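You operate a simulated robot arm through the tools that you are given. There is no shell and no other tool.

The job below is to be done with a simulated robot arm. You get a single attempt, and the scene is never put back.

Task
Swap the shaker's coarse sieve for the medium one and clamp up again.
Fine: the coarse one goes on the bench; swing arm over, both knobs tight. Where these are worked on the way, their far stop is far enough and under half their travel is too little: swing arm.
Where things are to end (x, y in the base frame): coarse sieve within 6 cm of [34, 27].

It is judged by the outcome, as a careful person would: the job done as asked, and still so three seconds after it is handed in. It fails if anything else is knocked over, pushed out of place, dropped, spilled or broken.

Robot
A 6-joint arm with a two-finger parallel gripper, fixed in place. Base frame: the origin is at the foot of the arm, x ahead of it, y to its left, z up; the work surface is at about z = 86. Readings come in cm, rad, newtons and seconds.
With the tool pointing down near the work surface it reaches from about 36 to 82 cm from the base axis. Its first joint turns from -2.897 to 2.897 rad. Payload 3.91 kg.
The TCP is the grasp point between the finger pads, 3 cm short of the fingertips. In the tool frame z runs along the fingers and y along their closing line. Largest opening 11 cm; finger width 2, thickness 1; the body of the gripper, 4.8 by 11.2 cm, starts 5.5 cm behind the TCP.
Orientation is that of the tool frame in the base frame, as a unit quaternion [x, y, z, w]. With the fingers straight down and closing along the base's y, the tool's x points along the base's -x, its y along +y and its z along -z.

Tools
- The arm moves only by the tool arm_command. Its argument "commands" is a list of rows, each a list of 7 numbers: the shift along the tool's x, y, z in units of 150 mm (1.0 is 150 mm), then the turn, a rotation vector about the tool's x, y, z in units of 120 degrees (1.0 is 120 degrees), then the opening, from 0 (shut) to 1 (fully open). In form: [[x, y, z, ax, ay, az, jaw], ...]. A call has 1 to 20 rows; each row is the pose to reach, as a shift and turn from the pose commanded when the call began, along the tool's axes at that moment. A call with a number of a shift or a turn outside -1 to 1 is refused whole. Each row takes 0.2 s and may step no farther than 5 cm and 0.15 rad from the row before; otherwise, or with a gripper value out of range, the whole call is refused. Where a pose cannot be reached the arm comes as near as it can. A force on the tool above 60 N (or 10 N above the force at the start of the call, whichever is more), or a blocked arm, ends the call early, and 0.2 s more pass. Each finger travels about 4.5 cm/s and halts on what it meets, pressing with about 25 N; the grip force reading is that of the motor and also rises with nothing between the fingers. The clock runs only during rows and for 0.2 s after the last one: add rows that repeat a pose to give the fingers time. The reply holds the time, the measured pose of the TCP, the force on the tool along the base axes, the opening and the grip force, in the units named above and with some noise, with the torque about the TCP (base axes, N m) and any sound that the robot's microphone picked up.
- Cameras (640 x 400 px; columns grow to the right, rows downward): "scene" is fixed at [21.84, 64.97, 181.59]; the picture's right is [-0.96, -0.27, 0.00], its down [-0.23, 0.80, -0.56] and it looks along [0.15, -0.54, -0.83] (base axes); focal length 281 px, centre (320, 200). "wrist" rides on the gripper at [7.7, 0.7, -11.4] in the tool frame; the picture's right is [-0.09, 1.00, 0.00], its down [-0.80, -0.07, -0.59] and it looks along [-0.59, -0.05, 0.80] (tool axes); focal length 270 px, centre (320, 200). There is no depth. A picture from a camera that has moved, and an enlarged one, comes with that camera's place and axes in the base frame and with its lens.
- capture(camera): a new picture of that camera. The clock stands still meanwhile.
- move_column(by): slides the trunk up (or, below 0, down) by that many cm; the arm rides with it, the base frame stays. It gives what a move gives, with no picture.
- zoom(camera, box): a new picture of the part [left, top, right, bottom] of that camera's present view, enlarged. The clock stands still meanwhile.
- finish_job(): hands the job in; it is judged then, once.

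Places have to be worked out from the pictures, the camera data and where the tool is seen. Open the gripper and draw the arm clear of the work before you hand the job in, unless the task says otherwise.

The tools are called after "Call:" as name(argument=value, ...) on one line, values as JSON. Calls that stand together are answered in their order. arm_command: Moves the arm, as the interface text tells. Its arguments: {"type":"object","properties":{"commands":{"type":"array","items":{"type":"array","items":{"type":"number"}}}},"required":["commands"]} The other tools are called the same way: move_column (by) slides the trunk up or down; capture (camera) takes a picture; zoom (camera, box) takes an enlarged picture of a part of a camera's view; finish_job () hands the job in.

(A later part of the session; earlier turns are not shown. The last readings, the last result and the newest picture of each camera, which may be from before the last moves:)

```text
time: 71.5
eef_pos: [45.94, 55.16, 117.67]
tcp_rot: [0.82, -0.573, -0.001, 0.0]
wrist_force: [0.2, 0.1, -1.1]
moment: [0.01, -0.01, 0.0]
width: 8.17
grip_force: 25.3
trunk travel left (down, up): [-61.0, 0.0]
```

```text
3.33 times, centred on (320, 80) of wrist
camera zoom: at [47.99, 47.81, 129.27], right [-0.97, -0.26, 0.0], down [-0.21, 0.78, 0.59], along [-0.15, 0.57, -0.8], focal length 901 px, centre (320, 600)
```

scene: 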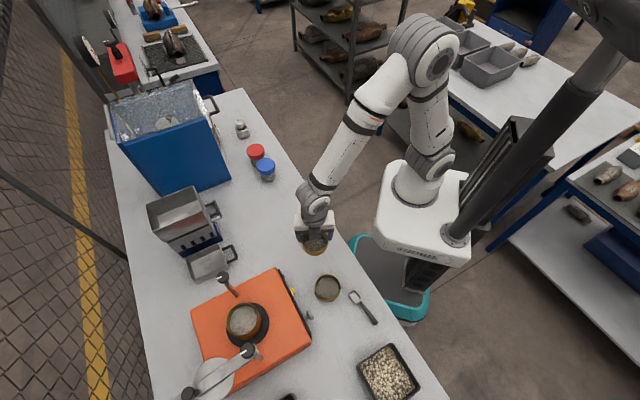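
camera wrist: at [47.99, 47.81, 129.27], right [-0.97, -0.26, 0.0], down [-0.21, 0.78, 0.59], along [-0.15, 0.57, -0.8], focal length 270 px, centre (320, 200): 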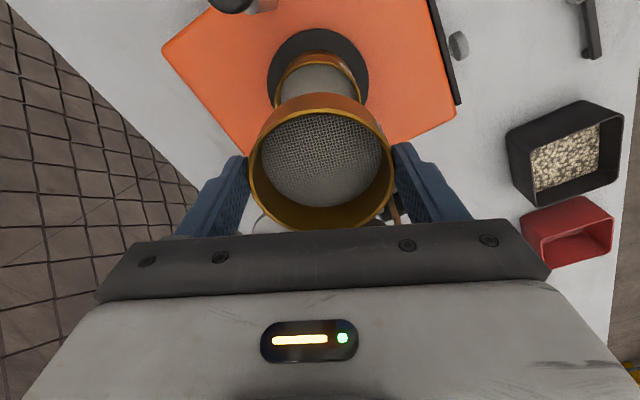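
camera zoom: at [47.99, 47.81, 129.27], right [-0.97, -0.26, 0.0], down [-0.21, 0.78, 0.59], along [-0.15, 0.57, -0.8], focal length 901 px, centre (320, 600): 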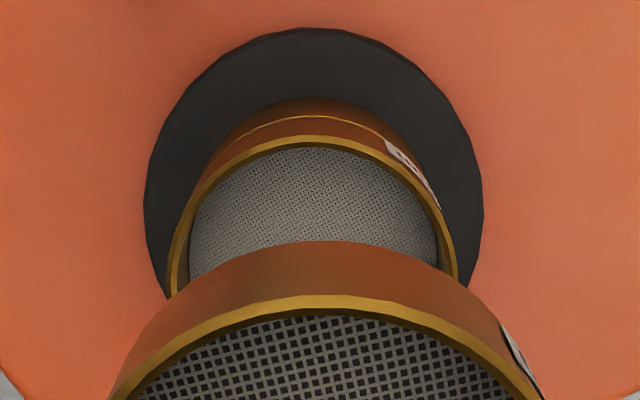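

The held sieve is about 0.2–0.3 cm off to one side, matching the pose readings. I'll correct that and descend to just above the engagement height.

Call:
arm_command(commands=[[-0.006, -0.015, 0.15, 0, 0, 0, 0], [-0.006, -0.015, 0.3, 0, 0, 0, 0], [-0.006, -0.015, 0.45, 0, 0, 0, 0], [-0.006, -0.015, 0.52, 0, 0, 0, 0], [-0.006, -0.015, 0.52, 0, 0, 0, 0]])

Call:
zoom(camera="wrist", box=[230, 20, 410, 140])

Call:
zoom(camera="scene", box=[210, 280, 290, 350])

```text
time: 72.7
eef_pos: [46.29, 55.35, 109.65]
tcp_rot: [0.82, -0.572, 0.0, 0.0]
wrist_force: [-1.3, -0.2, -1.0]
moment: [0.01, 0.0, 0.01]
width: 8.18
grip_force: 25.3
trunk travel left (down, up): [-61.0, 0.0]
```

```text
3.33 times, centred on (320, 80) of wrist
camera zoom: at [48.39, 48.03, 121.28], right [-0.97, -0.26, 0.0], down [-0.21, 0.78, 0.59], along [-0.15, 0.57, -0.8], focal length 901 px, centre (320, 600)
```

zoom: 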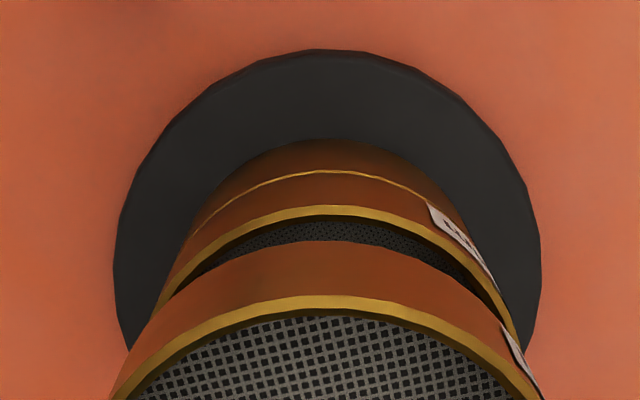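

```text
5.71 times, centred on (250, 315) of scene
camera zoom: at [21.84, 64.97, 181.59], right [-0.96, -0.27, 0.0], down [-0.23, 0.8, -0.56], along [0.15, -0.54, -0.83], focal length 1604 px, centre (720, -457)
```

zoom: 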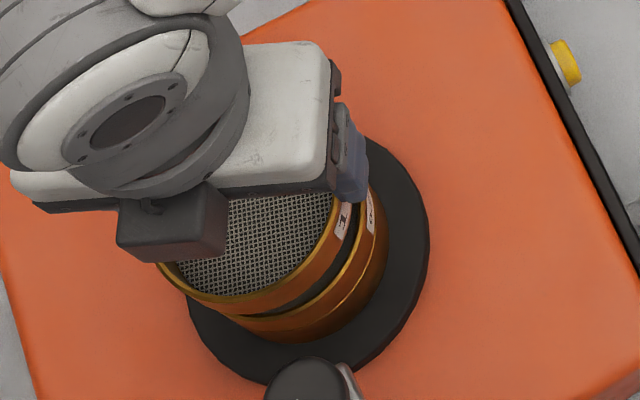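

I overshot by about 0.2 cm (pose and image agree). I'll correct and lower gently into the seat.

Call:
arm_command(commands=[[0, 0.013, 0, 0, 0, 0, 0], [0, 0.013, 0.03, 0, 0, 0, 0], [0, 0.013, 0.06, 0, 0, 0, 0]])

Call:
zoom(camera="wrist", box=[230, 20, 410, 140])

```text
time: 73.5
eef_pos: [46.07, 55.38, 108.85]
tcp_rot: [0.82, -0.572, 0.0, 0.0]
wrist_force: [-0.1, -0.9, -0.2]
moment: [-0.07, -0.03, 0.06]
width: 8.17
grip_force: 25.3
trunk travel left (down, up): [-61.0, 0.0]
```

```text
3.33 times, centred on (320, 80) of wrist
camera zoom: at [48.18, 48.07, 120.35], right [-0.97, -0.26, 0.0], down [-0.21, 0.78, 0.59], along [-0.16, 0.57, -0.8], focal length 901 px, centre (320, 600)
```

zoom: 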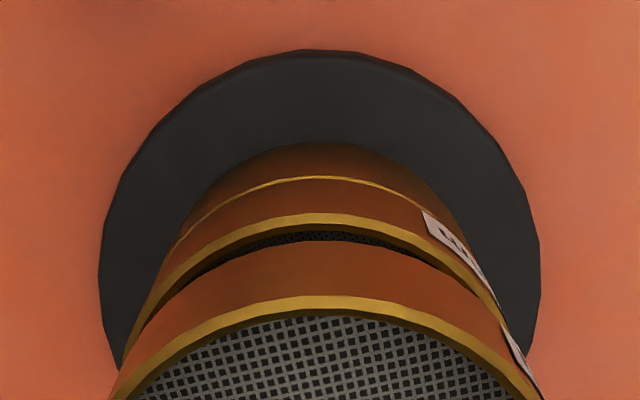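

Alignment is good. Continuing down to the expected seat height of about 107.65.

Call:
arm_command(commands=[[0, 0, 0.02, 0, 0, 0, 0], [0, 0, 0.04, 0, 0, 0, 0], [0, 0, 0.06, 0, 0, 0, 0], [0, 0, 0.075, 0, 0, 0, 0]])

Call:
zoom(camera="wrist", box=[230, 20, 410, 140])

```text
time: 74.5
eef_pos: [46.14, 55.43, 107.67]
tcp_rot: [0.82, -0.573, 0.0, 0.0]
wrist_force: [-0.3, -0.3, -2.1]
moment: [-0.02, -0.01, -0.01]
width: 8.21
grip_force: 25.0
trunk travel left (down, up): [-61.0, 0.0]
```

```text
3.33 times, centred on (320, 80) of wrist
camera zoom: at [48.18, 48.07, 119.23], right [-0.97, -0.26, 0.0], down [-0.21, 0.78, 0.59], along [-0.15, 0.57, -0.8], focal length 901 px, centre (320, 600)
```

zoom: 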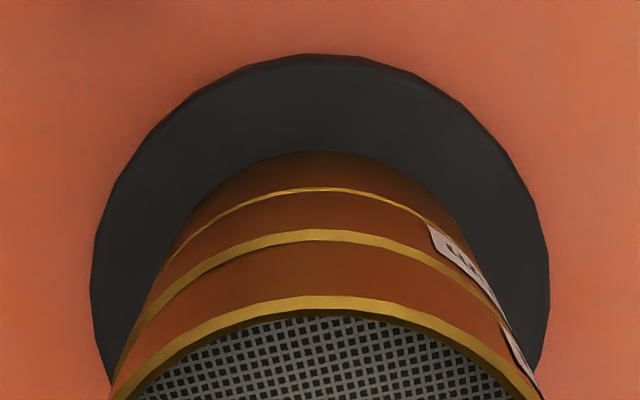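

Still carrying the weight (no contact), and the lower rim is still a little exposed. Lowering a bit further until contact.

Call:
arm_command(commands=[[0, 0, 0.012, 0, 0, 0, 0], [0, 0, 0.024, 0, 0, 0, 0]])

Call:
zoom(camera="wrist", box=[230, 20, 410, 140])

```text
time: 75.1
eef_pos: [46.1, 55.27, 107.72]
tcp_rot: [0.82, -0.573, 0.0, -0.003]
wrist_force: [2.2, 1.8, 17.3]
moment: [-0.3, 0.09, 0.06]
width: 8.17
grip_force: 24.8
trunk travel left (down, up): [-61.0, 0.0]
```

```text
3.33 times, centred on (320, 80) of wrist
camera zoom: at [48.14, 47.98, 119.17], right [-0.97, -0.26, 0.0], down [-0.21, 0.77, 0.6], along [-0.15, 0.58, -0.8], focal length 901 px, centre (320, 600)
```

zoom: 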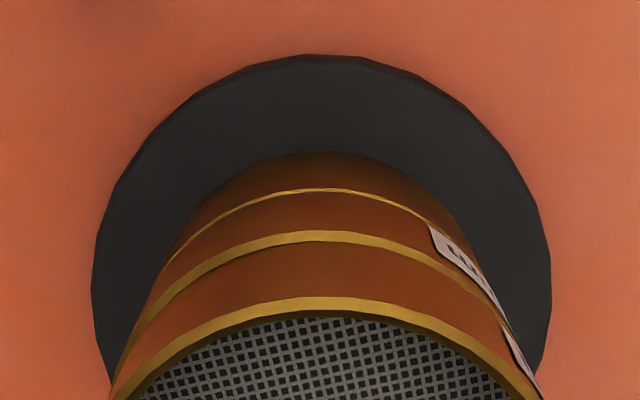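

Contact came at TCP 107.7, the same seat height as the coarse sieve had (bottom at about 101.6), so it is nested. I'll relieve the press and open.

Call:
arm_command(commands=[[0, 0, -0.018, 0, 0, 0, 0], [0, 0, -0.018, 0, 0, 0, 1], [0, 0, -0.018, 0, 0, 0, 1], [0, 0, -0.018, 0, 0, 0, 1], [0, 0, -0.018, 0, 0, 0, 1]])

Call:
zoom(camera="wrist", box=[200, 20, 440, 210])

```text
time: 76.3
eef_pos: [46.02, 55.33, 107.65]
tcp_rot: [0.82, -0.572, 0.0, 0.0]
wrist_force: [-0.3, -0.3, 0.4]
moment: [0.01, 0.01, 0.02]
width: 10.98
grip_force: 0.0
trunk travel left (down, up): [-61.0, 0.0]
```

```text
2.11 times, centred on (320, 115) of wrist
camera zoom: at [48.17, 48.05, 119.15], right [-0.97, -0.26, 0.0], down [-0.21, 0.78, 0.59], along [-0.15, 0.57, -0.8], focal length 569 px, centre (320, 379)
```

zoom: 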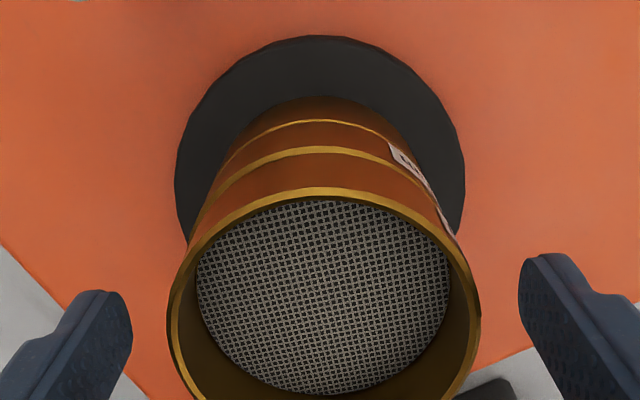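

Released. I'll rise clear and inspect the stack from the scene camera and wrist.

Call:
arm_command(commands=[[0, 0, -0.2, 0, 0, 0, 1], [0, 0, -0.45, 0, 0, 0, 1], [0.2, 0, -0.7, 0, 0, 0, 1], [0.45, 0, -0.8, 0, 0, 0, 1]])

Call:
zoom(camera="scene", box=[210, 280, 290, 350])

Call:
capture(camera="wrist")

```text
time: 77.3
eef_pos: [48.44, 49.03, 119.68]
tcp_rot: [0.82, -0.572, 0.0, -0.001]
wrist_force: [0.1, -0.4, -0.5]
moment: [-0.01, 0.02, -0.05]
width: 10.98
grip_force: 0.1
trunk travel left (down, up): [-61.0, 0.0]
```

```text
5.71 times, centred on (250, 315) of scene
camera zoom: at [21.84, 64.97, 181.59], right [-0.96, -0.27, 0.0], down [-0.23, 0.8, -0.56], along [0.15, -0.54, -0.83], focal length 1604 px, centre (720, -457)
```

zoom: 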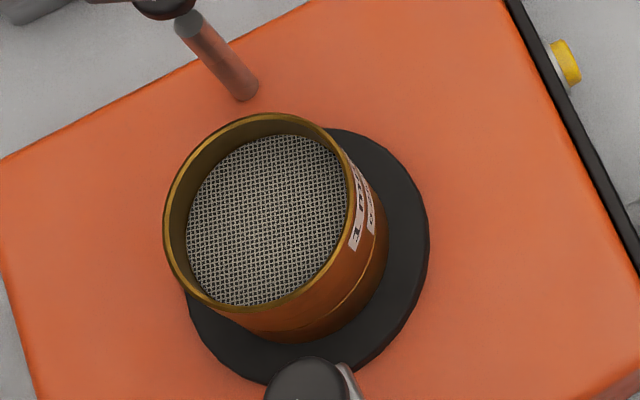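

```text
taken
camera wrist: at [50.5, 41.67, 131.29], right [-0.97, -0.26, 0.0], down [-0.21, 0.78, 0.6], along [-0.15, 0.57, -0.8], focal length 270 px, centre (320, 200)
```

wrist: 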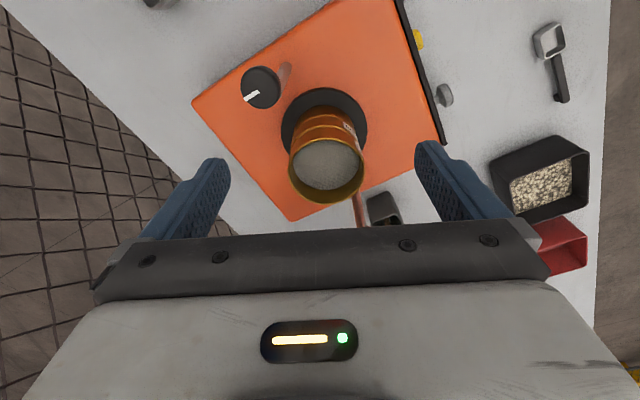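

The stack now shows "1 mm" on top and sits at the same rim height the coarse sieve had. Next I'll locate the swung-out bar precisely for pulling it back.

Call:
zoom(camera="scene", box=[170, 310, 290, 400])

```text
4.44 times, centred on (230, 355) of scene
camera zoom: at [21.84, 64.97, 181.59], right [-0.96, -0.27, 0.0], down [-0.23, 0.8, -0.56], along [0.15, -0.54, -0.83], focal length 1248 px, centre (720, -489)
```

zoom: 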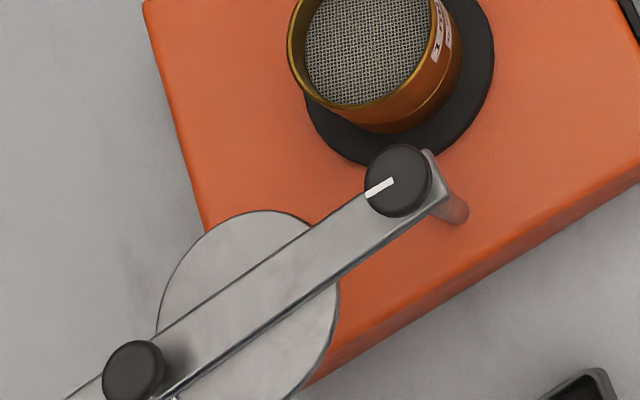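

The bar sits at about +50° about the pivot. I'll close the fingers and travel above knob R to reach the bar's far side.

Call:
arm_command(commands=[[-0.2, 0.068, 0, 0, 0, 0, 0], [-0.4, 0.135, 0, 0, 0, 0, 0], [-0.6, 0.2, 0, 0, 0, 0, 0], [-0.809, 0.27, 0, 0, 0, 0, 0], [-0.809, 0.27, 0, 0, 0, 0, 0]])

```text
time: 78.5
eef_pos: [40.14, 58.98, 119.51]
tcp_rot: [0.82, -0.572, 0.0, 0.0]
wrist_force: [0.3, -0.7, -0.5]
moment: [-0.01, 0.02, 0.01]
width: 0.3
grip_force: 0.1
trunk travel left (down, up): [-61.0, 0.0]
```

Passing over knob R and stepping outwards and down on the far side of the bar.

Call:
arm_command(commands=[[-0.175, -0.006, 0.06, 0, 0, 0, 0], [-0.35, -0.0125, 0.134, 0, 0, 0, 0], [-0.495, -0.101, 0.334, 0, 0, 0, 0], [-0.563, -0.169, 0.434, 0, 0, 0, 0], [-0.563, -0.169, 0.434, 0, 0, 0, 0]])

Call:
capture(camera="wrist")

Call:
zoom(camera="scene", box=[170, 310, 290, 400])

```text
time: 79.7
eef_pos: [39.81, 67.74, 113.15]
tcp_rot: [0.82, -0.573, 0.001, -0.001]
wrist_force: [-0.2, 0.4, -0.1]
moment: [0.05, 0.0, 0.02]
width: 0.0
grip_force: 24.9
trunk travel left (down, up): [-61.0, 0.0]
```

```text
taken
camera wrist: at [41.89, 60.52, 124.63], right [-0.97, -0.26, 0.0], down [-0.21, 0.78, 0.59], along [-0.15, 0.57, -0.8], focal length 270 px, centre (320, 200)
```

wrist: 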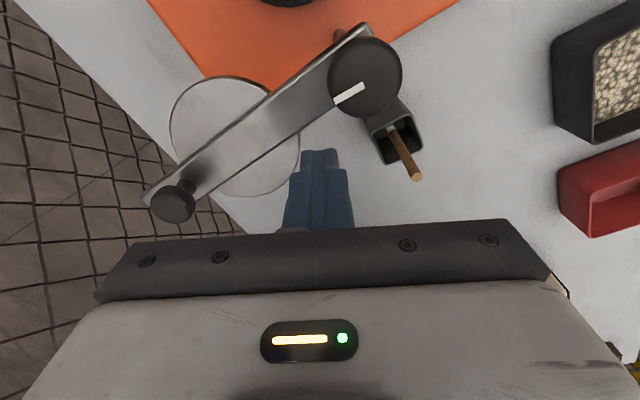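

```text
4.44 times, centred on (230, 355) of scene
camera zoom: at [21.84, 64.97, 181.59], right [-0.96, -0.27, 0.0], down [-0.23, 0.8, -0.56], along [0.15, -0.54, -0.83], focal length 1248 px, centre (720, -489)
```

zoom: 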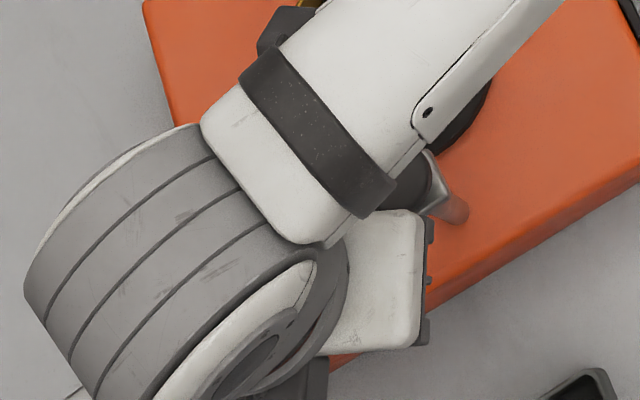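

Positioned beyond the bar. I'll lower so the tips are level with the bar and push it clockwise back over the stack, stopping short of the closed position.

Call:
arm_command(commands=[[0, 0, 0.08, 0, 0, 0, 0], [0, 0, 0.17, 0, 0, 0, 0], [0.0289, -0.0476, 0.17, 0, 0, 0, 0], [0.0657, -0.0937, 0.17, 0, 0, 0, 0], [0.1093, -0.133, 0.17, 0, 0, 0, 0], [0.1589, -0.1637, 0.17, 0, 0, 0, 0], [0.2131, -0.1857, 0.17, 0, 0, 0, 0], [0.2709, -0.1978, 0.17, 0, 0, 0, 0]])

Call:
capture(camera="wrist")

```text
time: 81.5
eef_pos: [44.13, 65.03, 110.55]
tcp_rot: [0.821, -0.571, 0.0, -0.001]
wrist_force: [0.7, 0.0, 0.1]
moment: [0.02, -0.02, 0.01]
width: 0.02
grip_force: 25.6
trunk travel left (down, up): [-61.0, 0.0]
```

```text
taken
camera wrist: at [46.16, 57.69, 122.09], right [-0.97, -0.26, 0.0], down [-0.21, 0.78, 0.59], along [-0.15, 0.57, -0.8], focal length 270 px, centre (320, 200)
```

wrist: 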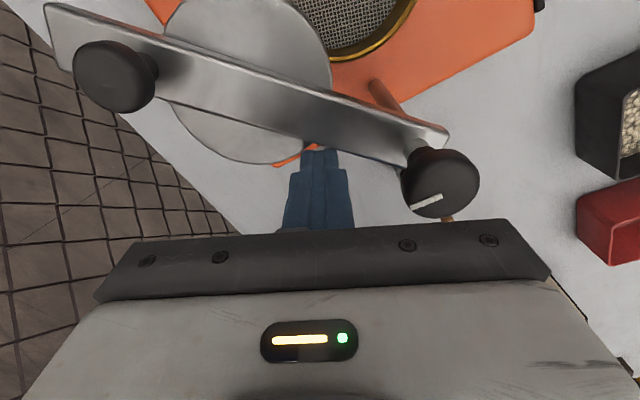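

The bar is following well (now about 0°). Continuing until about −38°.

Call:
arm_command(commands=[[0.0603, 0.0079, 0, 0, 0, 0, 0], [0.119, 0.0161, 0, 0, 0, 0, 0], [0.1747, 0.0345, 0, 0, 0, 0, 0], [0.2264, 0.062, 0, 0, 0, 0, 0]])

Call:
capture(camera="wrist")

Call:
zoom(camera="scene", box=[180, 250, 340, 400])

```text
time: 82.5
eef_pos: [44.37, 61.52, 110.61]
tcp_rot: [0.82, -0.572, 0.001, -0.001]
wrist_force: [-0.8, 0.3, 0.4]
moment: [0.0, -0.02, -0.01]
width: 0.0
grip_force: 24.5
trunk travel left (down, up): [-61.0, 0.0]
```

```text
taken
camera wrist: at [46.38, 54.16, 122.14], right [-0.97, -0.26, 0.0], down [-0.21, 0.78, 0.59], along [-0.15, 0.57, -0.8], focal length 270 px, centre (320, 200)
```

wrist: 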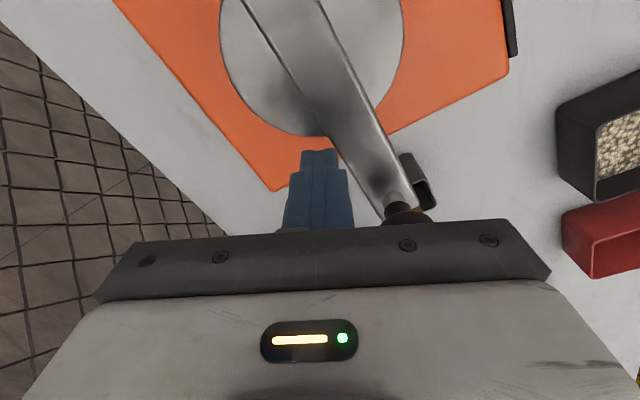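

```text
2.67 times, centred on (260, 325) of scene
camera zoom: at [21.84, 64.97, 181.59], right [-0.96, -0.27, 0.0], down [-0.23, 0.8, -0.56], along [0.15, -0.54, -0.83], focal length 749 px, centre (480, -133)
```

zoom: 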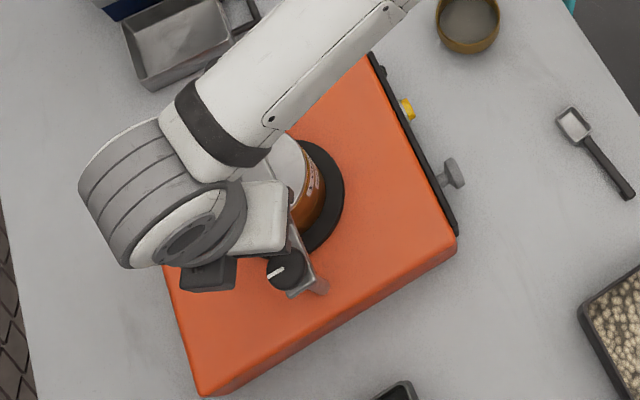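

The bar is nearly closed. I'll push on gently until it meets the closed stop.

Call:
arm_command(commands=[[0.017, 0.01, 0, 0, 0, 0, 0], [0.0341, 0.0211, 0, 0, 0, 0, 0], [0.051, 0.037, 0, 0, 0, 0, 0], [0.0681, 0.0542, 0, 0, 0, 0, 0]])

Call:
capture(camera="wrist")

```text
time: 83.5
eef_pos: [44.28, 61.09, 110.65]
tcp_rot: [0.821, -0.571, 0.0, -0.007]
wrist_force: [18.4, 52.0, 13.4]
moment: [0.99, -0.34, -0.03]
width: 0.0
grip_force: 25.0
trunk travel left (down, up): [-61.0, 0.0]
```

```text
taken
camera wrist: at [46.27, 53.67, 122.05], right [-0.96, -0.26, -0.01], down [-0.22, 0.77, 0.6], along [-0.15, 0.58, -0.8], focal length 270 px, centre (320, 200)
```

wrist: 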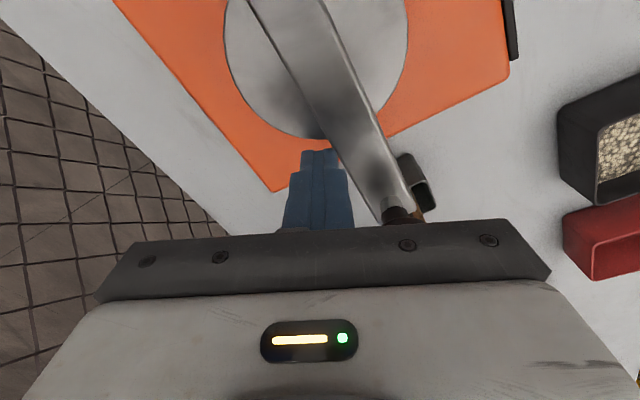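

52 N against the closed stop, so the arm is fully over. I'll back off, lift, and turn the tool to about 190° yaw above knob R for tightening.

Call:
arm_command(commands=[[-0.03, -0.03, 0, 0, 0, 0, 0], [-0.07, -0.07, 0, 0, 0, 0, 0], [-0.07, -0.07, -0.3, 0, 0, 0, 0.3], [-0.07, -0.07, -0.6, 0, 0, 0, 0.6]])

Call:
capture(camera="wrist")

```text
time: 84.5
eef_pos: [44.49, 61.51, 119.6]
tcp_rot: [0.82, -0.572, 0.001, 0.001]
wrist_force: [0.4, -0.7, 0.9]
moment: [0.03, 0.01, 0.01]
width: 4.95
grip_force: 0.0
trunk travel left (down, up): [-61.0, 0.0]
```

```text
taken
camera wrist: at [46.58, 54.21, 131.08], right [-0.97, -0.26, 0.0], down [-0.21, 0.78, 0.59], along [-0.16, 0.57, -0.81], focal length 270 px, centre (320, 200)
```

wrist: 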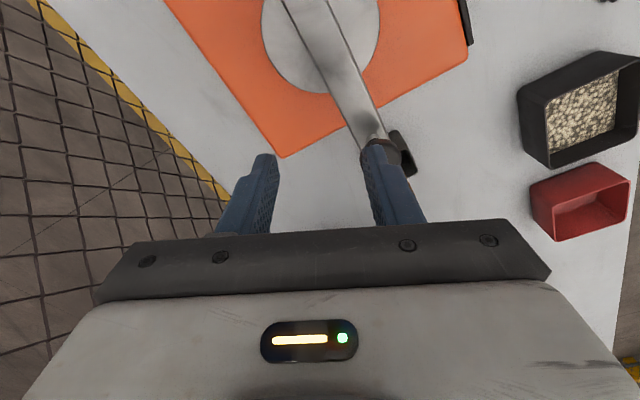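

Moving above knob R and rotating to 190° yaw.

Call:
arm_command(commands=[[-0.019, 0.029, 0, 0, 0, -0.0667, 0.7], [-0.038, 0.058, 0, 0, 0, -0.1333, 0.7], [-0.056, 0.087, 0, 0, 0, -0.2, 0.7], [-0.075, 0.116, 0, 0, 0, -0.2667, 0.7], [-0.094, 0.145, 0, 0, 0, -0.3333, 0.7], [-0.112, 0.173, 0, 0, 0, -0.4, 0.7], [-0.131, 0.202, 0, 0, 0, -0.4667, 0.7], [-0.15, 0.231, 0, 0, 0, -0.5333, 0.7], [-0.168, 0.26, 0, 0, 0, -0.6, 0.7], [-0.187, 0.289, 0, 0, 0, -0.6667, 0.7]])

Call:
zoom(camera="wrist", box=[220, 50, 440, 210])

```text
time: 86.7
eef_pos: [39.53, 62.81, 119.64]
tcp_rot: [0.996, 0.09, 0.0, 0.001]
wrist_force: [0.5, 0.4, -0.1]
moment: [0.01, 0.02, 0.0]
width: 7.71
grip_force: 0.1
trunk travel left (down, up): [-61.0, 0.0]
```

```text
2.50 times, centred on (330, 130) of wrist
camera zoom: at [47.22, 63.61, 131.1], right [0.09, -1.0, 0.0], down [-0.8, -0.07, 0.59], along [-0.59, -0.05, -0.8], focal length 676 px, centre (295, 375)
```

zoom: 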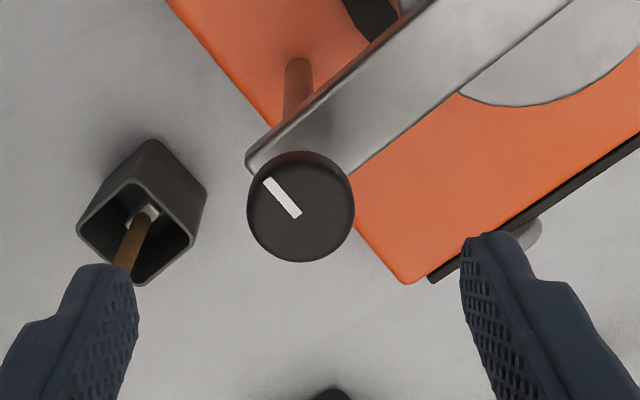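

The knob is nearly centred. I'll descend, grip, and turn clockwise the first 60°.

Call:
arm_command(commands=[[-0.01, 0.011, 0.2, 0, 0, 0, 0.7], [-0.01, 0.011, 0.42, 0, 0, 0, 0.7], [-0.01, 0.011, 0.42, 0, 0, 0, 0], [-0.01, 0.011, 0.42, 0, 0, 0, 0], [-0.01, 0.011, 0.42, 0, 0, 0, 0], [-0.01, 0.011, 0.42, 0, 0, 0, 0], [-0.01, 0.011, 0.42, 0, 0, 0, 0]])

Call:
zoom(camera="wrist", box=[220, 90, 440, 230])

```text
time: 88.3
eef_pos: [39.52, 62.64, 113.32]
tcp_rot: [0.996, 0.089, 0.001, 0.0]
wrist_force: [0.9, 6.1, 0.6]
moment: [0.27, -0.16, 0.03]
width: 3.12
grip_force: 44.6
trunk travel left (down, up): [-61.0, 0.0]
```

```text
2.86 times, centred on (330, 160) of wrist
camera zoom: at [47.22, 63.44, 124.92], right [0.09, -1.0, 0.0], down [-0.8, -0.07, 0.59], along [-0.59, -0.05, -0.8], focal length 772 px, centre (291, 314)
```

zoom: 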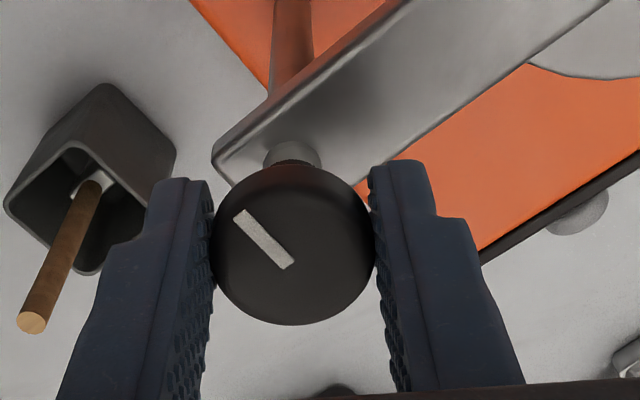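

Gripped. Turning clockwise 75° while watching forces.

Call:
arm_command(commands=[[0, -0.007, 0, 0, 0, 0.0625, 0], [0, -0.007, 0, 0, 0, 0.125, 0], [0, -0.007, 0, 0, 0, 0.1875, 0], [0, -0.007, 0, 0, 0, 0.25, 0], [0, -0.007, 0, 0, 0, 0.3125, 0], [0, -0.007, 0, 0, 0, 0.375, 0], [0, -0.007, 0, 0, 0, 0.4375, 0], [0, -0.007, 0, 0, 0, 0.5, 0], [0, -0.007, 0, 0, 0, 0.5625, 0], [0, -0.007, 0, 0, 0, 0.625, 0]])

```text
time: 90.5
eef_pos: [39.36, 62.37, 113.33]
tcp_rot: [0.844, -0.536, -0.001, -0.001]
wrist_force: [-2.7, -20.4, 2.3]
moment: [-0.6, -0.12, 0.06]
width: 3.15
grip_force: 44.3
trunk travel left (down, up): [-61.0, 0.0]
```

Easing the lateral load and continuing clockwise.

Call:
arm_command(commands=[[0.015, 0.007, 0, 0, 0, 0, 0], [0.015, 0.007, 0, 0, 0, 0.0625, 0], [0.015, 0.007, 0, 0, 0, 0.125, 0], [0.015, 0.007, 0, 0, 0, 0.1875, 0], [0.015, 0.007, 0, 0, 0, 0.25, 0], [0.015, 0.007, 0, 0, 0, 0.3125, 0], [0.015, 0.007, 0, 0, 0, 0.375, 0], [0.015, 0.007, 0, 0, 0, 0.4375, 0], [0.015, 0.007, 0, 0, 0, 0.5, 0]])

Call:
zoom(camera="wrist", box=[220, 90, 440, 230])

```text
time: 92.5
eef_pos: [39.19, 62.39, 113.4]
tcp_rot: [-0.463, 0.886, -0.001, 0.001]
wrist_force: [-11.5, -2.1, 4.3]
moment: [0.17, 0.18, 0.04]
width: 3.16
grip_force: 44.9
trunk travel left (down, up): [-61.0, 0.0]
```

```text
2.86 times, centred on (330, 160) of wrist
camera zoom: at [34.23, 56.61, 124.9], right [-0.77, 0.64, 0.0], down [0.52, 0.62, 0.6], along [0.38, 0.46, -0.8], focal length 772 px, centre (291, 314)
```

zoom: 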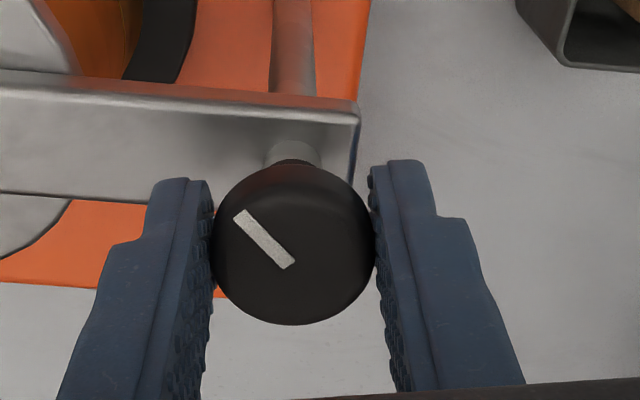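

About 135° turned so far. Continuing to the tight stop.

Call:
arm_command(commands=[[0.006, 0.008, 0, 0, 0, 0.0625, 0], [0.006, 0.008, 0, 0, 0, 0.125, 0], [0.006, 0.008, 0, 0, 0, 0.1875, 0], [0.006, 0.008, 0, 0, 0, 0.25, 0], [0.006, 0.008, 0, 0, 0, 0.3125, 0], [0.006, 0.008, 0, 0, 0, 0.375, 0]])

Call:
zoom(camera="wrist", box=[220, 90, 440, 230])

```text
time: 93.9
eef_pos: [39.06, 62.55, 113.34]
tcp_rot: [-0.089, 0.996, 0.001, 0.002]
wrist_force: [-10.0, 8.2, 10.0]
moment: [0.33, 0.23, 0.14]
width: 3.14
grip_force: 44.8
trunk travel left (down, up): [-61.0, 0.0]
```

```text
2.86 times, centred on (330, 160) of wrist
camera zoom: at [31.38, 61.96, 124.88], right [-0.09, 1.0, 0.0], down [0.8, 0.07, 0.6], along [0.59, 0.06, -0.8], focal length 772 px, centre (291, 314)
```

zoom: 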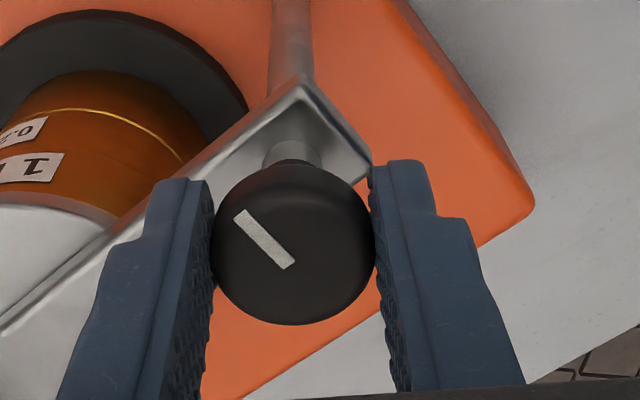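

Torque is starting to build; turning a bit further to confirm the tight stop.

Call:
arm_command(commands=[[0.006, 0, 0, 0, 0, 0.05, 0], [0.006, 0, 0, 0, 0, 0.1, 0], [0.006, 0, 0, 0, 0, 0.13, 0]])

Call:
zoom(camera="wrist", box=[220, 90, 440, 230])

```text
time: 94.7
eef_pos: [38.84, 62.61, 113.26]
tcp_rot: [0.048, 0.999, 0.001, 0.001]
wrist_force: [-4.6, 14.9, 10.5]
moment: [0.28, 0.03, 0.82]
width: 3.16
grip_force: 45.0
trunk travel left (down, up): [-61.0, 0.0]
```

```text
2.86 times, centred on (330, 160) of wrist
camera zoom: at [31.44, 64.13, 124.78], right [0.18, 0.98, 0.0], down [0.79, -0.15, 0.6], along [0.59, -0.11, -0.8], focal length 772 px, centre (291, 314)
```

zoom: 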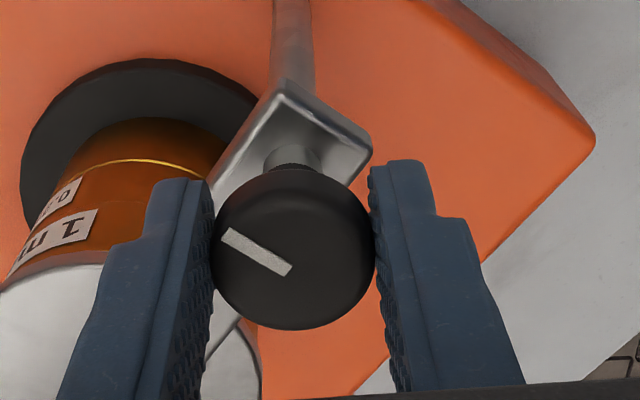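

0.82 N·m and the pads slip on the knob: R is tight. I'll release, lift, and go above knob L.

Call:
arm_command(commands=[[0, 0, 0, 0, 0, 0, 0.6], [0, 0, 0, 0, 0, 0, 0.6], [0, 0, 0, 0, 0, 0, 0.6], [0, 0, -0.2, 0, 0, 0, 0.6], [0, 0, -0.45, 0, 0, 0, 0.6]])

Call:
zoom(camera="wrist", box=[220, 50, 440, 210])

```text
time: 95.9
eef_pos: [39.32, 62.45, 119.98]
tcp_rot: [0.047, 0.999, 0.0, 0.0]
wrist_force: [0.5, 0.7, -0.5]
moment: [0.03, 0.0, 0.01]
width: 6.57
grip_force: 0.1
trunk travel left (down, up): [-61.0, 0.0]
```

```text
2.50 times, centred on (330, 130) of wrist
camera zoom: at [31.78, 63.91, 131.47], right [0.18, 0.98, 0.0], down [0.79, -0.15, 0.59], along [0.59, -0.11, -0.8], focal length 676 px, centre (295, 375)
```

zoom: 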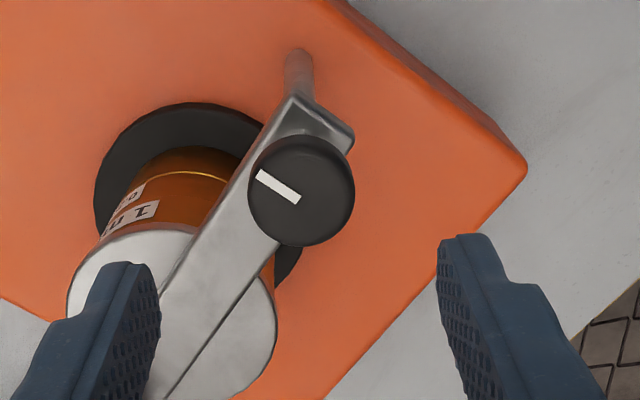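

The knob's mark is slightly past its original tight angle, so R is fully tightened. Moving above knob L.

Call:
arm_command(commands=[[-0.2, -0.17, 0, 0, 0, 0, 0.6], [-0.4, -0.34, 0, 0, 0, 0, 0.6], [-0.6, -0.51, 0, 0, 0, 0, 0.6], [-0.8, -0.68, 0, 0, 0, 0, 0.6], [-1.0, -0.84, 0, 0, 0, 0, 0.6]])

Call:
zoom(camera="wrist", box=[220, 50, 440, 210])

```text
time: 97.1
eef_pos: [52.96, 48.36, 120.02]
tcp_rot: [0.047, 0.999, 0.002, 0.0]
wrist_force: [-0.2, 0.0, -1.3]
moment: [0.05, 0.01, -0.01]
width: 6.63
grip_force: 0.1
trunk travel left (down, up): [-61.0, 0.0]
```

```text
2.50 times, centred on (330, 130) of wrist
camera zoom: at [45.47, 49.92, 131.52], right [0.18, 0.98, 0.0], down [0.79, -0.15, 0.59], along [0.58, -0.11, -0.8], focal length 676 px, centre (295, 375)
```

zoom: 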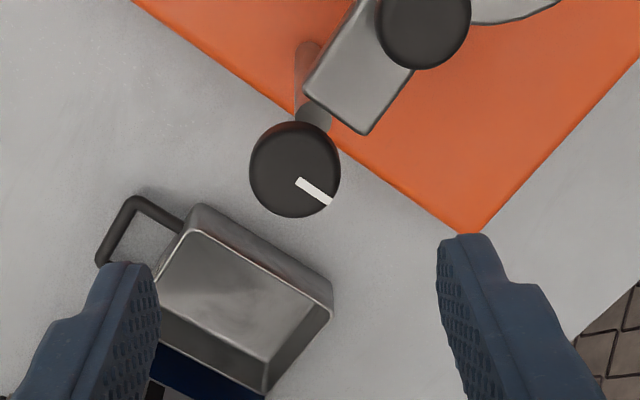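

Knob L is centred laterally and about 0.3 cm ahead. I'll turn the tool slightly for bar clearance, descend and grip.

Call:
arm_command(commands=[[-0.022, 0, 0.2, 0, 0, 0.0667, 0.6], [-0.022, 0, 0.4, 0, 0, 0.0667, 0.6], [-0.022, 0, 0.593, 0, 0, 0.0667, 0.6], [-0.022, 0, 0.593, 0, 0, 0.0667, 0], [-0.022, 0, 0.593, 0, 0, 0.0667, 0], [-0.022, 0, 0.593, 0, 0, 0.0667, 0], [-0.022, 0, 0.593, 0, 0, 0.0667, 0]])

Call:
zoom(camera="wrist", box=[220, 90, 440, 230])

```text
time: 98.7
eef_pos: [53.28, 48.29, 111.11]
tcp_rot: [0.116, 0.993, 0.0, 0.0]
wrist_force: [4.1, -0.8, 1.5]
moment: [0.0, -0.1, -0.11]
width: 3.14
grip_force: 45.3
trunk travel left (down, up): [-61.0, 0.0]
```

```text
2.86 times, centred on (330, 160) of wrist
camera zoom: at [46.13, 50.92, 122.6], right [0.32, 0.95, 0.0], down [0.76, -0.25, 0.59], along [0.56, -0.19, -0.8], focal length 772 px, centre (291, 314)
```

zoom: 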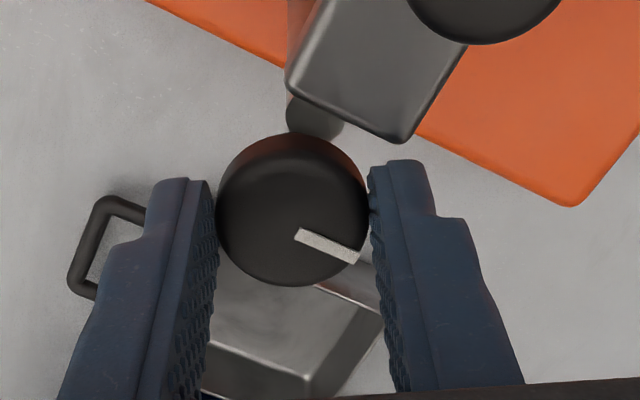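

Good grip. First clockwise stroke of about 70°.

Call:
arm_command(commands=[[0, 0, 0, 0, 0, 0.0648, 0], [0, 0, 0, 0, 0, 0.1296, 0], [0, 0, 0, 0, 0, 0.1944, 0], [0, 0, 0, 0, 0, 0.2592, 0], [0, 0, 0, 0, 0, 0.324, 0], [0, 0, 0, 0, 0, 0.3888, 0], [0, 0, 0, 0, 0, 0.4536, 0], [0, 0, 0, 0, 0, 0.5184, 0], [0, 0, 0, 0, 0, 0.583, 0]])

Call:
zoom(camera="wrist", box=[220, 90, 440, 230])

```text
time: 100.7
eef_pos: [53.59, 48.33, 111.03]
tcp_rot: [0.666, 0.746, 0.001, -0.001]
wrist_force: [24.2, -1.2, 10.1]
moment: [-0.35, -0.88, 0.63]
width: 3.09
grip_force: 45.1
trunk travel left (down, up): [-61.0, 0.0]
```

```text
2.86 times, centred on (330, 160) of wrist
camera zoom: at [53.39, 56.2, 122.62], right [1.0, 0.03, 0.0], down [0.02, -0.8, 0.59], along [0.02, -0.59, -0.81], focal length 772 px, centre (291, 314)
```

zoom: 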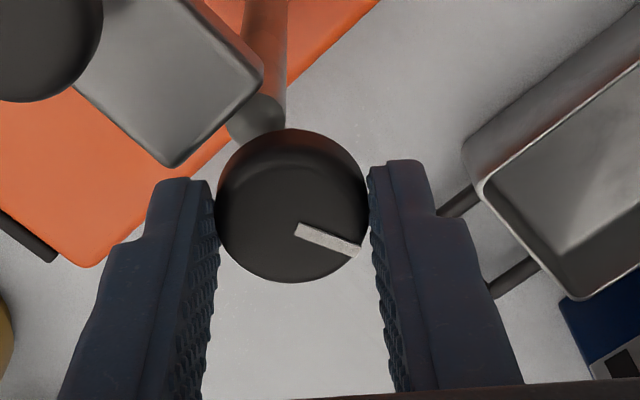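

The knob turned with the gripper. I'll release, lift, rotate back and regrip with a small re-centring for the second stroke.

Call:
arm_command(commands=[[0, 0, 0, 0, 0, 0, 0.6], [0, 0, 0, 0, 0, 0, 0.6], [0, 0, 0, 0, 0, 0, 0.6], [0, 0, -0.2, 0, 0, 0, 0.6], [0, 0, -0.2, 0, 0, -0.0648, 0.6], [0, 0, -0.2, 0, 0, -0.1296, 0.6], [0, 0, -0.2, 0, 0, -0.1944, 0.6], [0, 0, -0.2, 0, 0, -0.2592, 0.6], [0, 0, -0.2, 0, 0, -0.324, 0.6], [0, 0, -0.2, 0, 0, -0.3888, 0.6], [0, 0, -0.2, 0, 0, -0.4536, 0.6], [0, 0, -0.2, 0, 0, -0.5184, 0.6], [0, 0, -0.2, 0, 0, -0.583, 0.6]])

Call:
zoom(camera="wrist", box=[220, 90, 440, 230])

```text
time: 103.5
eef_pos: [53.09, 48.48, 114.18]
tcp_rot: [0.115, 0.993, 0.0, -0.001]
wrist_force: [0.3, -0.1, -0.8]
moment: [-0.01, -0.01, 0.0]
width: 6.62
grip_force: 0.1
trunk travel left (down, up): [-61.0, 0.0]
```

```text
2.86 times, centred on (330, 160) of wrist
camera zoom: at [45.9, 50.97, 125.68], right [0.31, 0.95, 0.0], down [0.76, -0.25, 0.59], along [0.56, -0.19, -0.8], focal length 772 px, centre (291, 314)
```

zoom: 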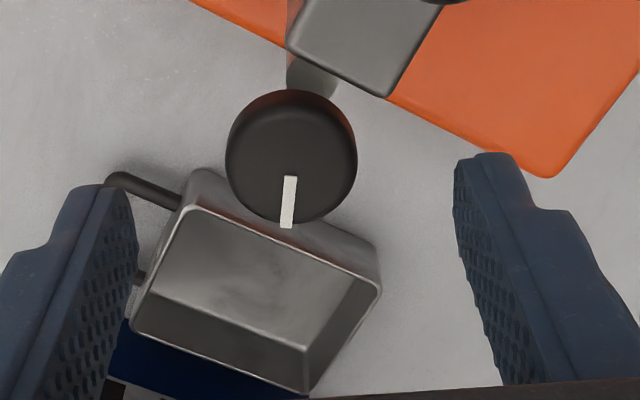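

The mark has turned about 68° clockwise. Second stroke.

Call:
arm_command(commands=[[-0.02, 0, 0.1, 0, 0, 0, 0.6], [-0.02, 0, 0.2, 0, 0, 0, 0.6], [-0.02, 0, 0.2, 0, 0, 0, 0], [-0.02, 0, 0.2, 0, 0, 0, 0], [-0.02, 0, 0.2, 0, 0, 0, 0], [-0.02, 0, 0.2, 0, 0, 0, 0], [-0.02, 0, 0.2, 0, 0, 0.0648, 0], [-0.02, 0, 0.2, 0, 0, 0.1296, 0], [-0.02, 0, 0.2, 0, 0, 0.1944, 0], [-0.02, 0, 0.2, 0, 0, 0.2592, 0], [-0.02, 0, 0.2, 0, 0, 0.324, 0], [-0.02, 0, 0.2, 0, 0, 0.3888, 0], [-0.02, 0, 0.2, 0, 0, 0.4536, 0], [-0.02, 0, 0.2, 0, 0, 0.5184, 0], [-0.02, 0, 0.2, 0, 0, 0.583, 0]])

Call:
arm_command(commands=[[0, 0, 0, 0, 0, 0, 0.6], [0, 0, 0, 0, 0, 0, 0.6], [0, 0, 0, 0, 0, 0, 0.6], [0, 0, -0.2, 0, 0, 0, 0.6], [0, 0, -0.2, 0, 0, -0.0648, 0.6], [0, 0, -0.2, 0, 0, -0.1296, 0.6], [0, 0, -0.2, 0, 0, -0.1944, 0.6], [0, 0, -0.2, 0, 0, -0.2592, 0.6], [0, 0, -0.2, 0, 0, -0.324, 0.6], [0, 0, -0.2, 0, 0, -0.3888, 0.6], [0, 0, -0.2, 0, 0, -0.4536, 0.6], [0, 0, -0.2, 0, 0, -0.5184, 0.6], [0, 0, -0.2, 0, 0, -0.583, 0.6]])

Call:
zoom(camera="wrist", box=[220, 90, 440, 230])

```text
time: 106.7
eef_pos: [53.47, 48.32, 111.21]
tcp_rot: [0.665, 0.747, 0.003, 0.001]
wrist_force: [2.5, -1.0, 9.7]
moment: [-0.56, -0.18, 0.68]
width: 3.06
grip_force: 45.3
trunk travel left (down, up): [-61.0, 0.0]
```

```text
time: 109.5
eef_pos: [53.42, 48.4, 114.1]
tcp_rot: [0.115, 0.993, 0.0, 0.0]
wrist_force: [-0.3, 0.0, 0.3]
moment: [0.04, -0.01, -0.02]
width: 6.6
grip_force: 0.0
trunk travel left (down, up): [-61.0, 0.0]
```

```text
2.86 times, centred on (330, 160) of wrist
camera zoom: at [46.23, 50.92, 125.63], right [0.31, 0.95, 0.0], down [0.76, -0.25, 0.59], along [0.56, -0.19, -0.8], focal length 772 px, centre (291, 314)
```

zoom: 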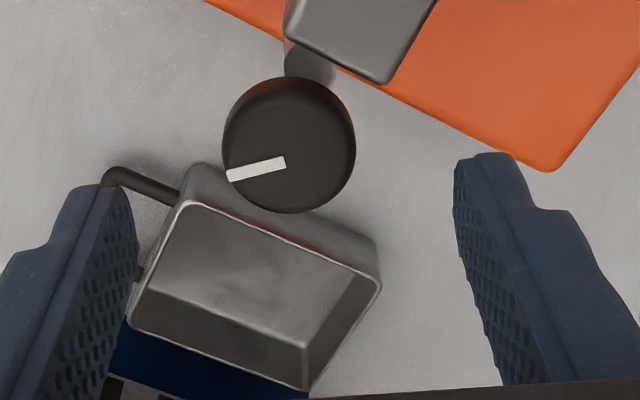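

The mark needs about 30° more to reach its original tight angle. Third stroke, watching for the stop.

Call:
arm_command(commands=[[0, 0, 0.1, 0, 0, 0, 0.6], [0, 0, 0.2, 0, 0, 0, 0.6], [0, 0, 0.2, 0, 0, 0, 0], [0, 0, 0.2, 0, 0, 0, 0], [0, 0, 0.2, 0, 0, 0, 0], [0, 0, 0.2, 0, 0, 0, 0], [0, 0, 0.2, 0, 0, 0.0648, 0], [0, 0, 0.2, 0, 0, 0.1296, 0], [0, 0, 0.2, 0, 0, 0.1944, 0], [0, 0, 0.2, 0, 0, 0.2592, 0], [0, 0, 0.2, 0, 0, 0.324, 0], [0, 0, 0.2, 0, 0, 0.38, 0]])

Call:
zoom(camera="wrist", box=[220, 90, 440, 230])

```text
time: 112.1
eef_pos: [53.44, 48.32, 111.1]
tcp_rot: [0.493, 0.87, 0.0, 0.0]
wrist_force: [-6.1, -4.1, -7.7]
moment: [-0.29, 0.02, 0.8]
width: 3.13
grip_force: 45.2
trunk travel left (down, up): [-61.0, 0.0]
```

```text
2.86 times, centred on (330, 160) of wrist
camera zoom: at [50.2, 55.46, 122.59], right [0.9, 0.44, 0.0], down [0.35, -0.72, 0.59], along [0.26, -0.54, -0.8], focal length 772 px, centre (291, 314)
```

zoom: 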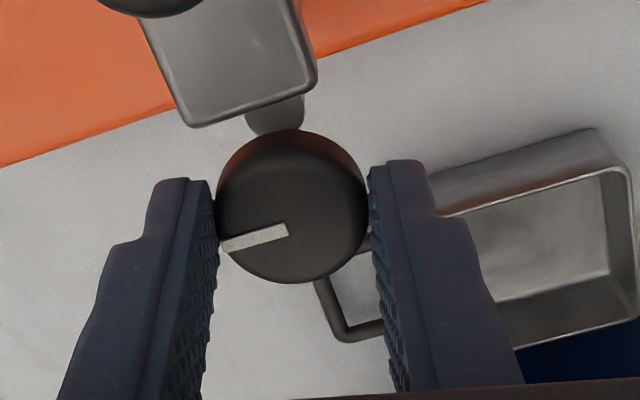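

Torque is 0.8 N·m and the mark is about 19° past its starting angle. I'll push a little further to confirm whether it is truly at the stop.

Call:
arm_command(commands=[[0, 0, 0, 0, 0, 0.06, 0], [0, 0, 0, 0, 0, 0.12, 0]])

Call:
zoom(camera="wrist", box=[220, 90, 440, 230])

```text
time: 112.7
eef_pos: [53.54, 48.3, 111.32]
tcp_rot: [0.598, 0.801, 0.003, 0.001]
wrist_force: [-2.7, -2.8, 1.6]
moment: [-0.22, 0.16, 0.71]
width: 3.04
grip_force: 44.8
trunk travel left (down, up): [-61.0, 0.0]
```

```text
2.86 times, centred on (330, 160) of wrist
camera zoom: at [52.01, 56.04, 122.85], right [0.98, 0.2, 0.0], down [0.16, -0.79, 0.59], along [0.12, -0.58, -0.81], focal length 772 px, centre (291, 314)
```

zoom: 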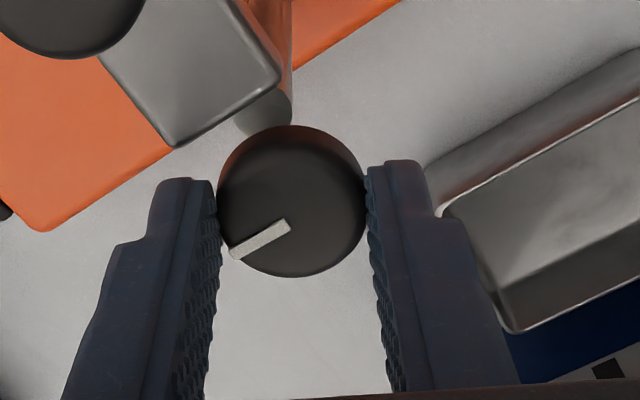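

The pads slipped while the knob stayed put, so L is tight at its stop. I'll release, lift and retreat, then verify.

Call:
arm_command(commands=[[0, 0, 0, 0, 0, 0, 0.7], [0, 0, 0, 0, 0, 0, 0.7], [0, 0, 0, 0, 0, 0, 0.7], [0, 0, 0, 0, 0, 0, 0.7], [0, 0, -0.25, 0, 0, 0, 0.7], [0, 0, -0.55, 0, 0, 0, 0.7], [0, 0, -0.85, 0, 0, 0, 0.7]])

Call:
arm_command(commands=[[0, 0, -0.3, 0, 0, -0.0667, 1], [0, 0, -0.5, 0, 0, -0.1333, 1], [0, 0, -0.5, 0, 0, -0.2, 1], [0, 0, -0.5, 0, 0, -0.2667, 1], [0, 0, -0.5, 0, 0, -0.3333, 1], [0, 0, -0.5, 0, 0, -0.4, 1], [0, 0, -0.5, 0, 0, -0.4667, 1], [0, 0, -0.5, 0, 0, -0.5333, 1], [0, 0, -0.5, 0, 0, -0.6, 1]])

```text
time: 114.3
eef_pos: [53.54, 48.04, 123.82]
tcp_rot: [0.597, 0.802, 0.0, -0.001]
wrist_force: [-0.7, 0.7, 0.2]
moment: [-0.01, 0.01, -0.03]
width: 7.71
grip_force: 0.0
trunk travel left (down, up): [-61.0, 0.0]
```

```text
time: 116.3
eef_pos: [53.55, 48.42, 131.33]
tcp_rot: [0.011, 1.0, 0.0, 0.0]
wrist_force: [0.5, -1.3, -0.1]
moment: [-0.02, -0.04, -0.01]
width: 10.99
grip_force: 0.0
trunk travel left (down, up): [-61.0, 0.0]
```

Drawing the arm back toward its start position, clear of the work.

Call:
arm_command(commands=[[0.2, -0.2, 0, 0, 0, 0, 1], [0.4, -0.4, -0.1, 0, 0, 0, 1], [0.6, -0.6, -0.2, 0, 0, 0, 1], [0.8, -0.8, -0.3, 0, 0, 0, 1], [0.9, -1.0, -0.4, 0, 0, 0, 1]])

Call:
arm_command(commands=[[0, -0.25, -0.1, 0, 0, 0, 1], [0, -0.5, -0.2, 0, 0, 0, 1], [0, -0.75, -0.3, 0, 0, 0, 1], [0, -1.0, -0.4, 0, 0, 0, 1]])

Call:
capture(camera="scene")

Call:
zoom(camera="scene", box=[180, 250, 340, 400])

Call:
capture(camera="wrist")

```text
time: 117.5
eef_pos: [39.68, 33.62, 137.39]
tcp_rot: [0.012, 1.0, 0.0, 0.001]
wrist_force: [0.3, 0.7, -0.5]
moment: [0.01, -0.05, -0.02]
width: 11.0
grip_force: 0.0
trunk travel left (down, up): [-61.0, 0.0]
```

```text
time: 118.5
eef_pos: [39.12, 18.44, 143.45]
tcp_rot: [0.012, 1.0, -0.001, 0.0]
wrist_force: [0.8, -0.3, -0.2]
moment: [-0.01, 0.02, -0.04]
width: 10.99
grip_force: 0.1
trunk travel left (down, up): [-61.0, 0.0]
```

```text
taken
```

scene: 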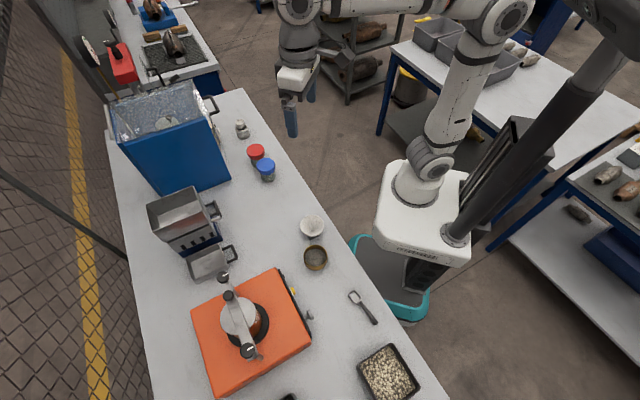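

```text
2.67 times, centred on (260, 325) of scene
camera zoom: at [21.84, 64.97, 181.59], right [-0.96, -0.27, 0.0], down [-0.23, 0.8, -0.56], along [0.15, -0.54, -0.83], focal length 749 px, centre (480, -133)
```

zoom: 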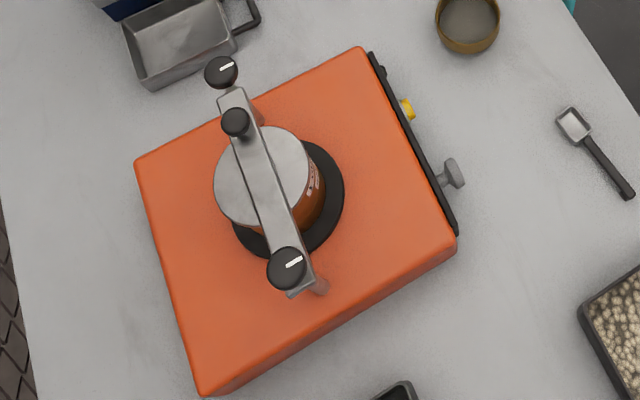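

```text
taken
camera wrist: at [31.48, 19.5, 154.94], right [0.11, 0.99, 0.0], down [0.8, -0.09, 0.59], along [0.59, -0.07, -0.8], focal length 270 px, centre (320, 200)
```

wrist: 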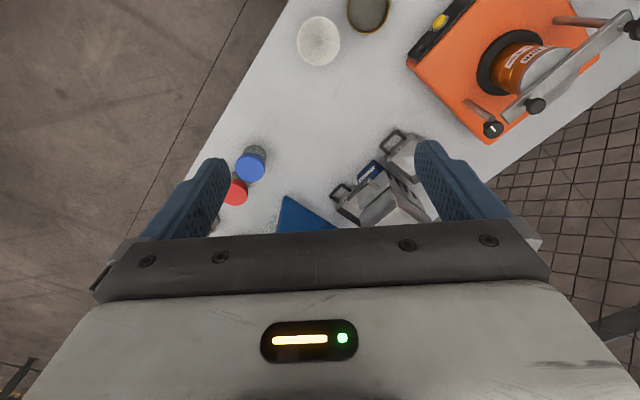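

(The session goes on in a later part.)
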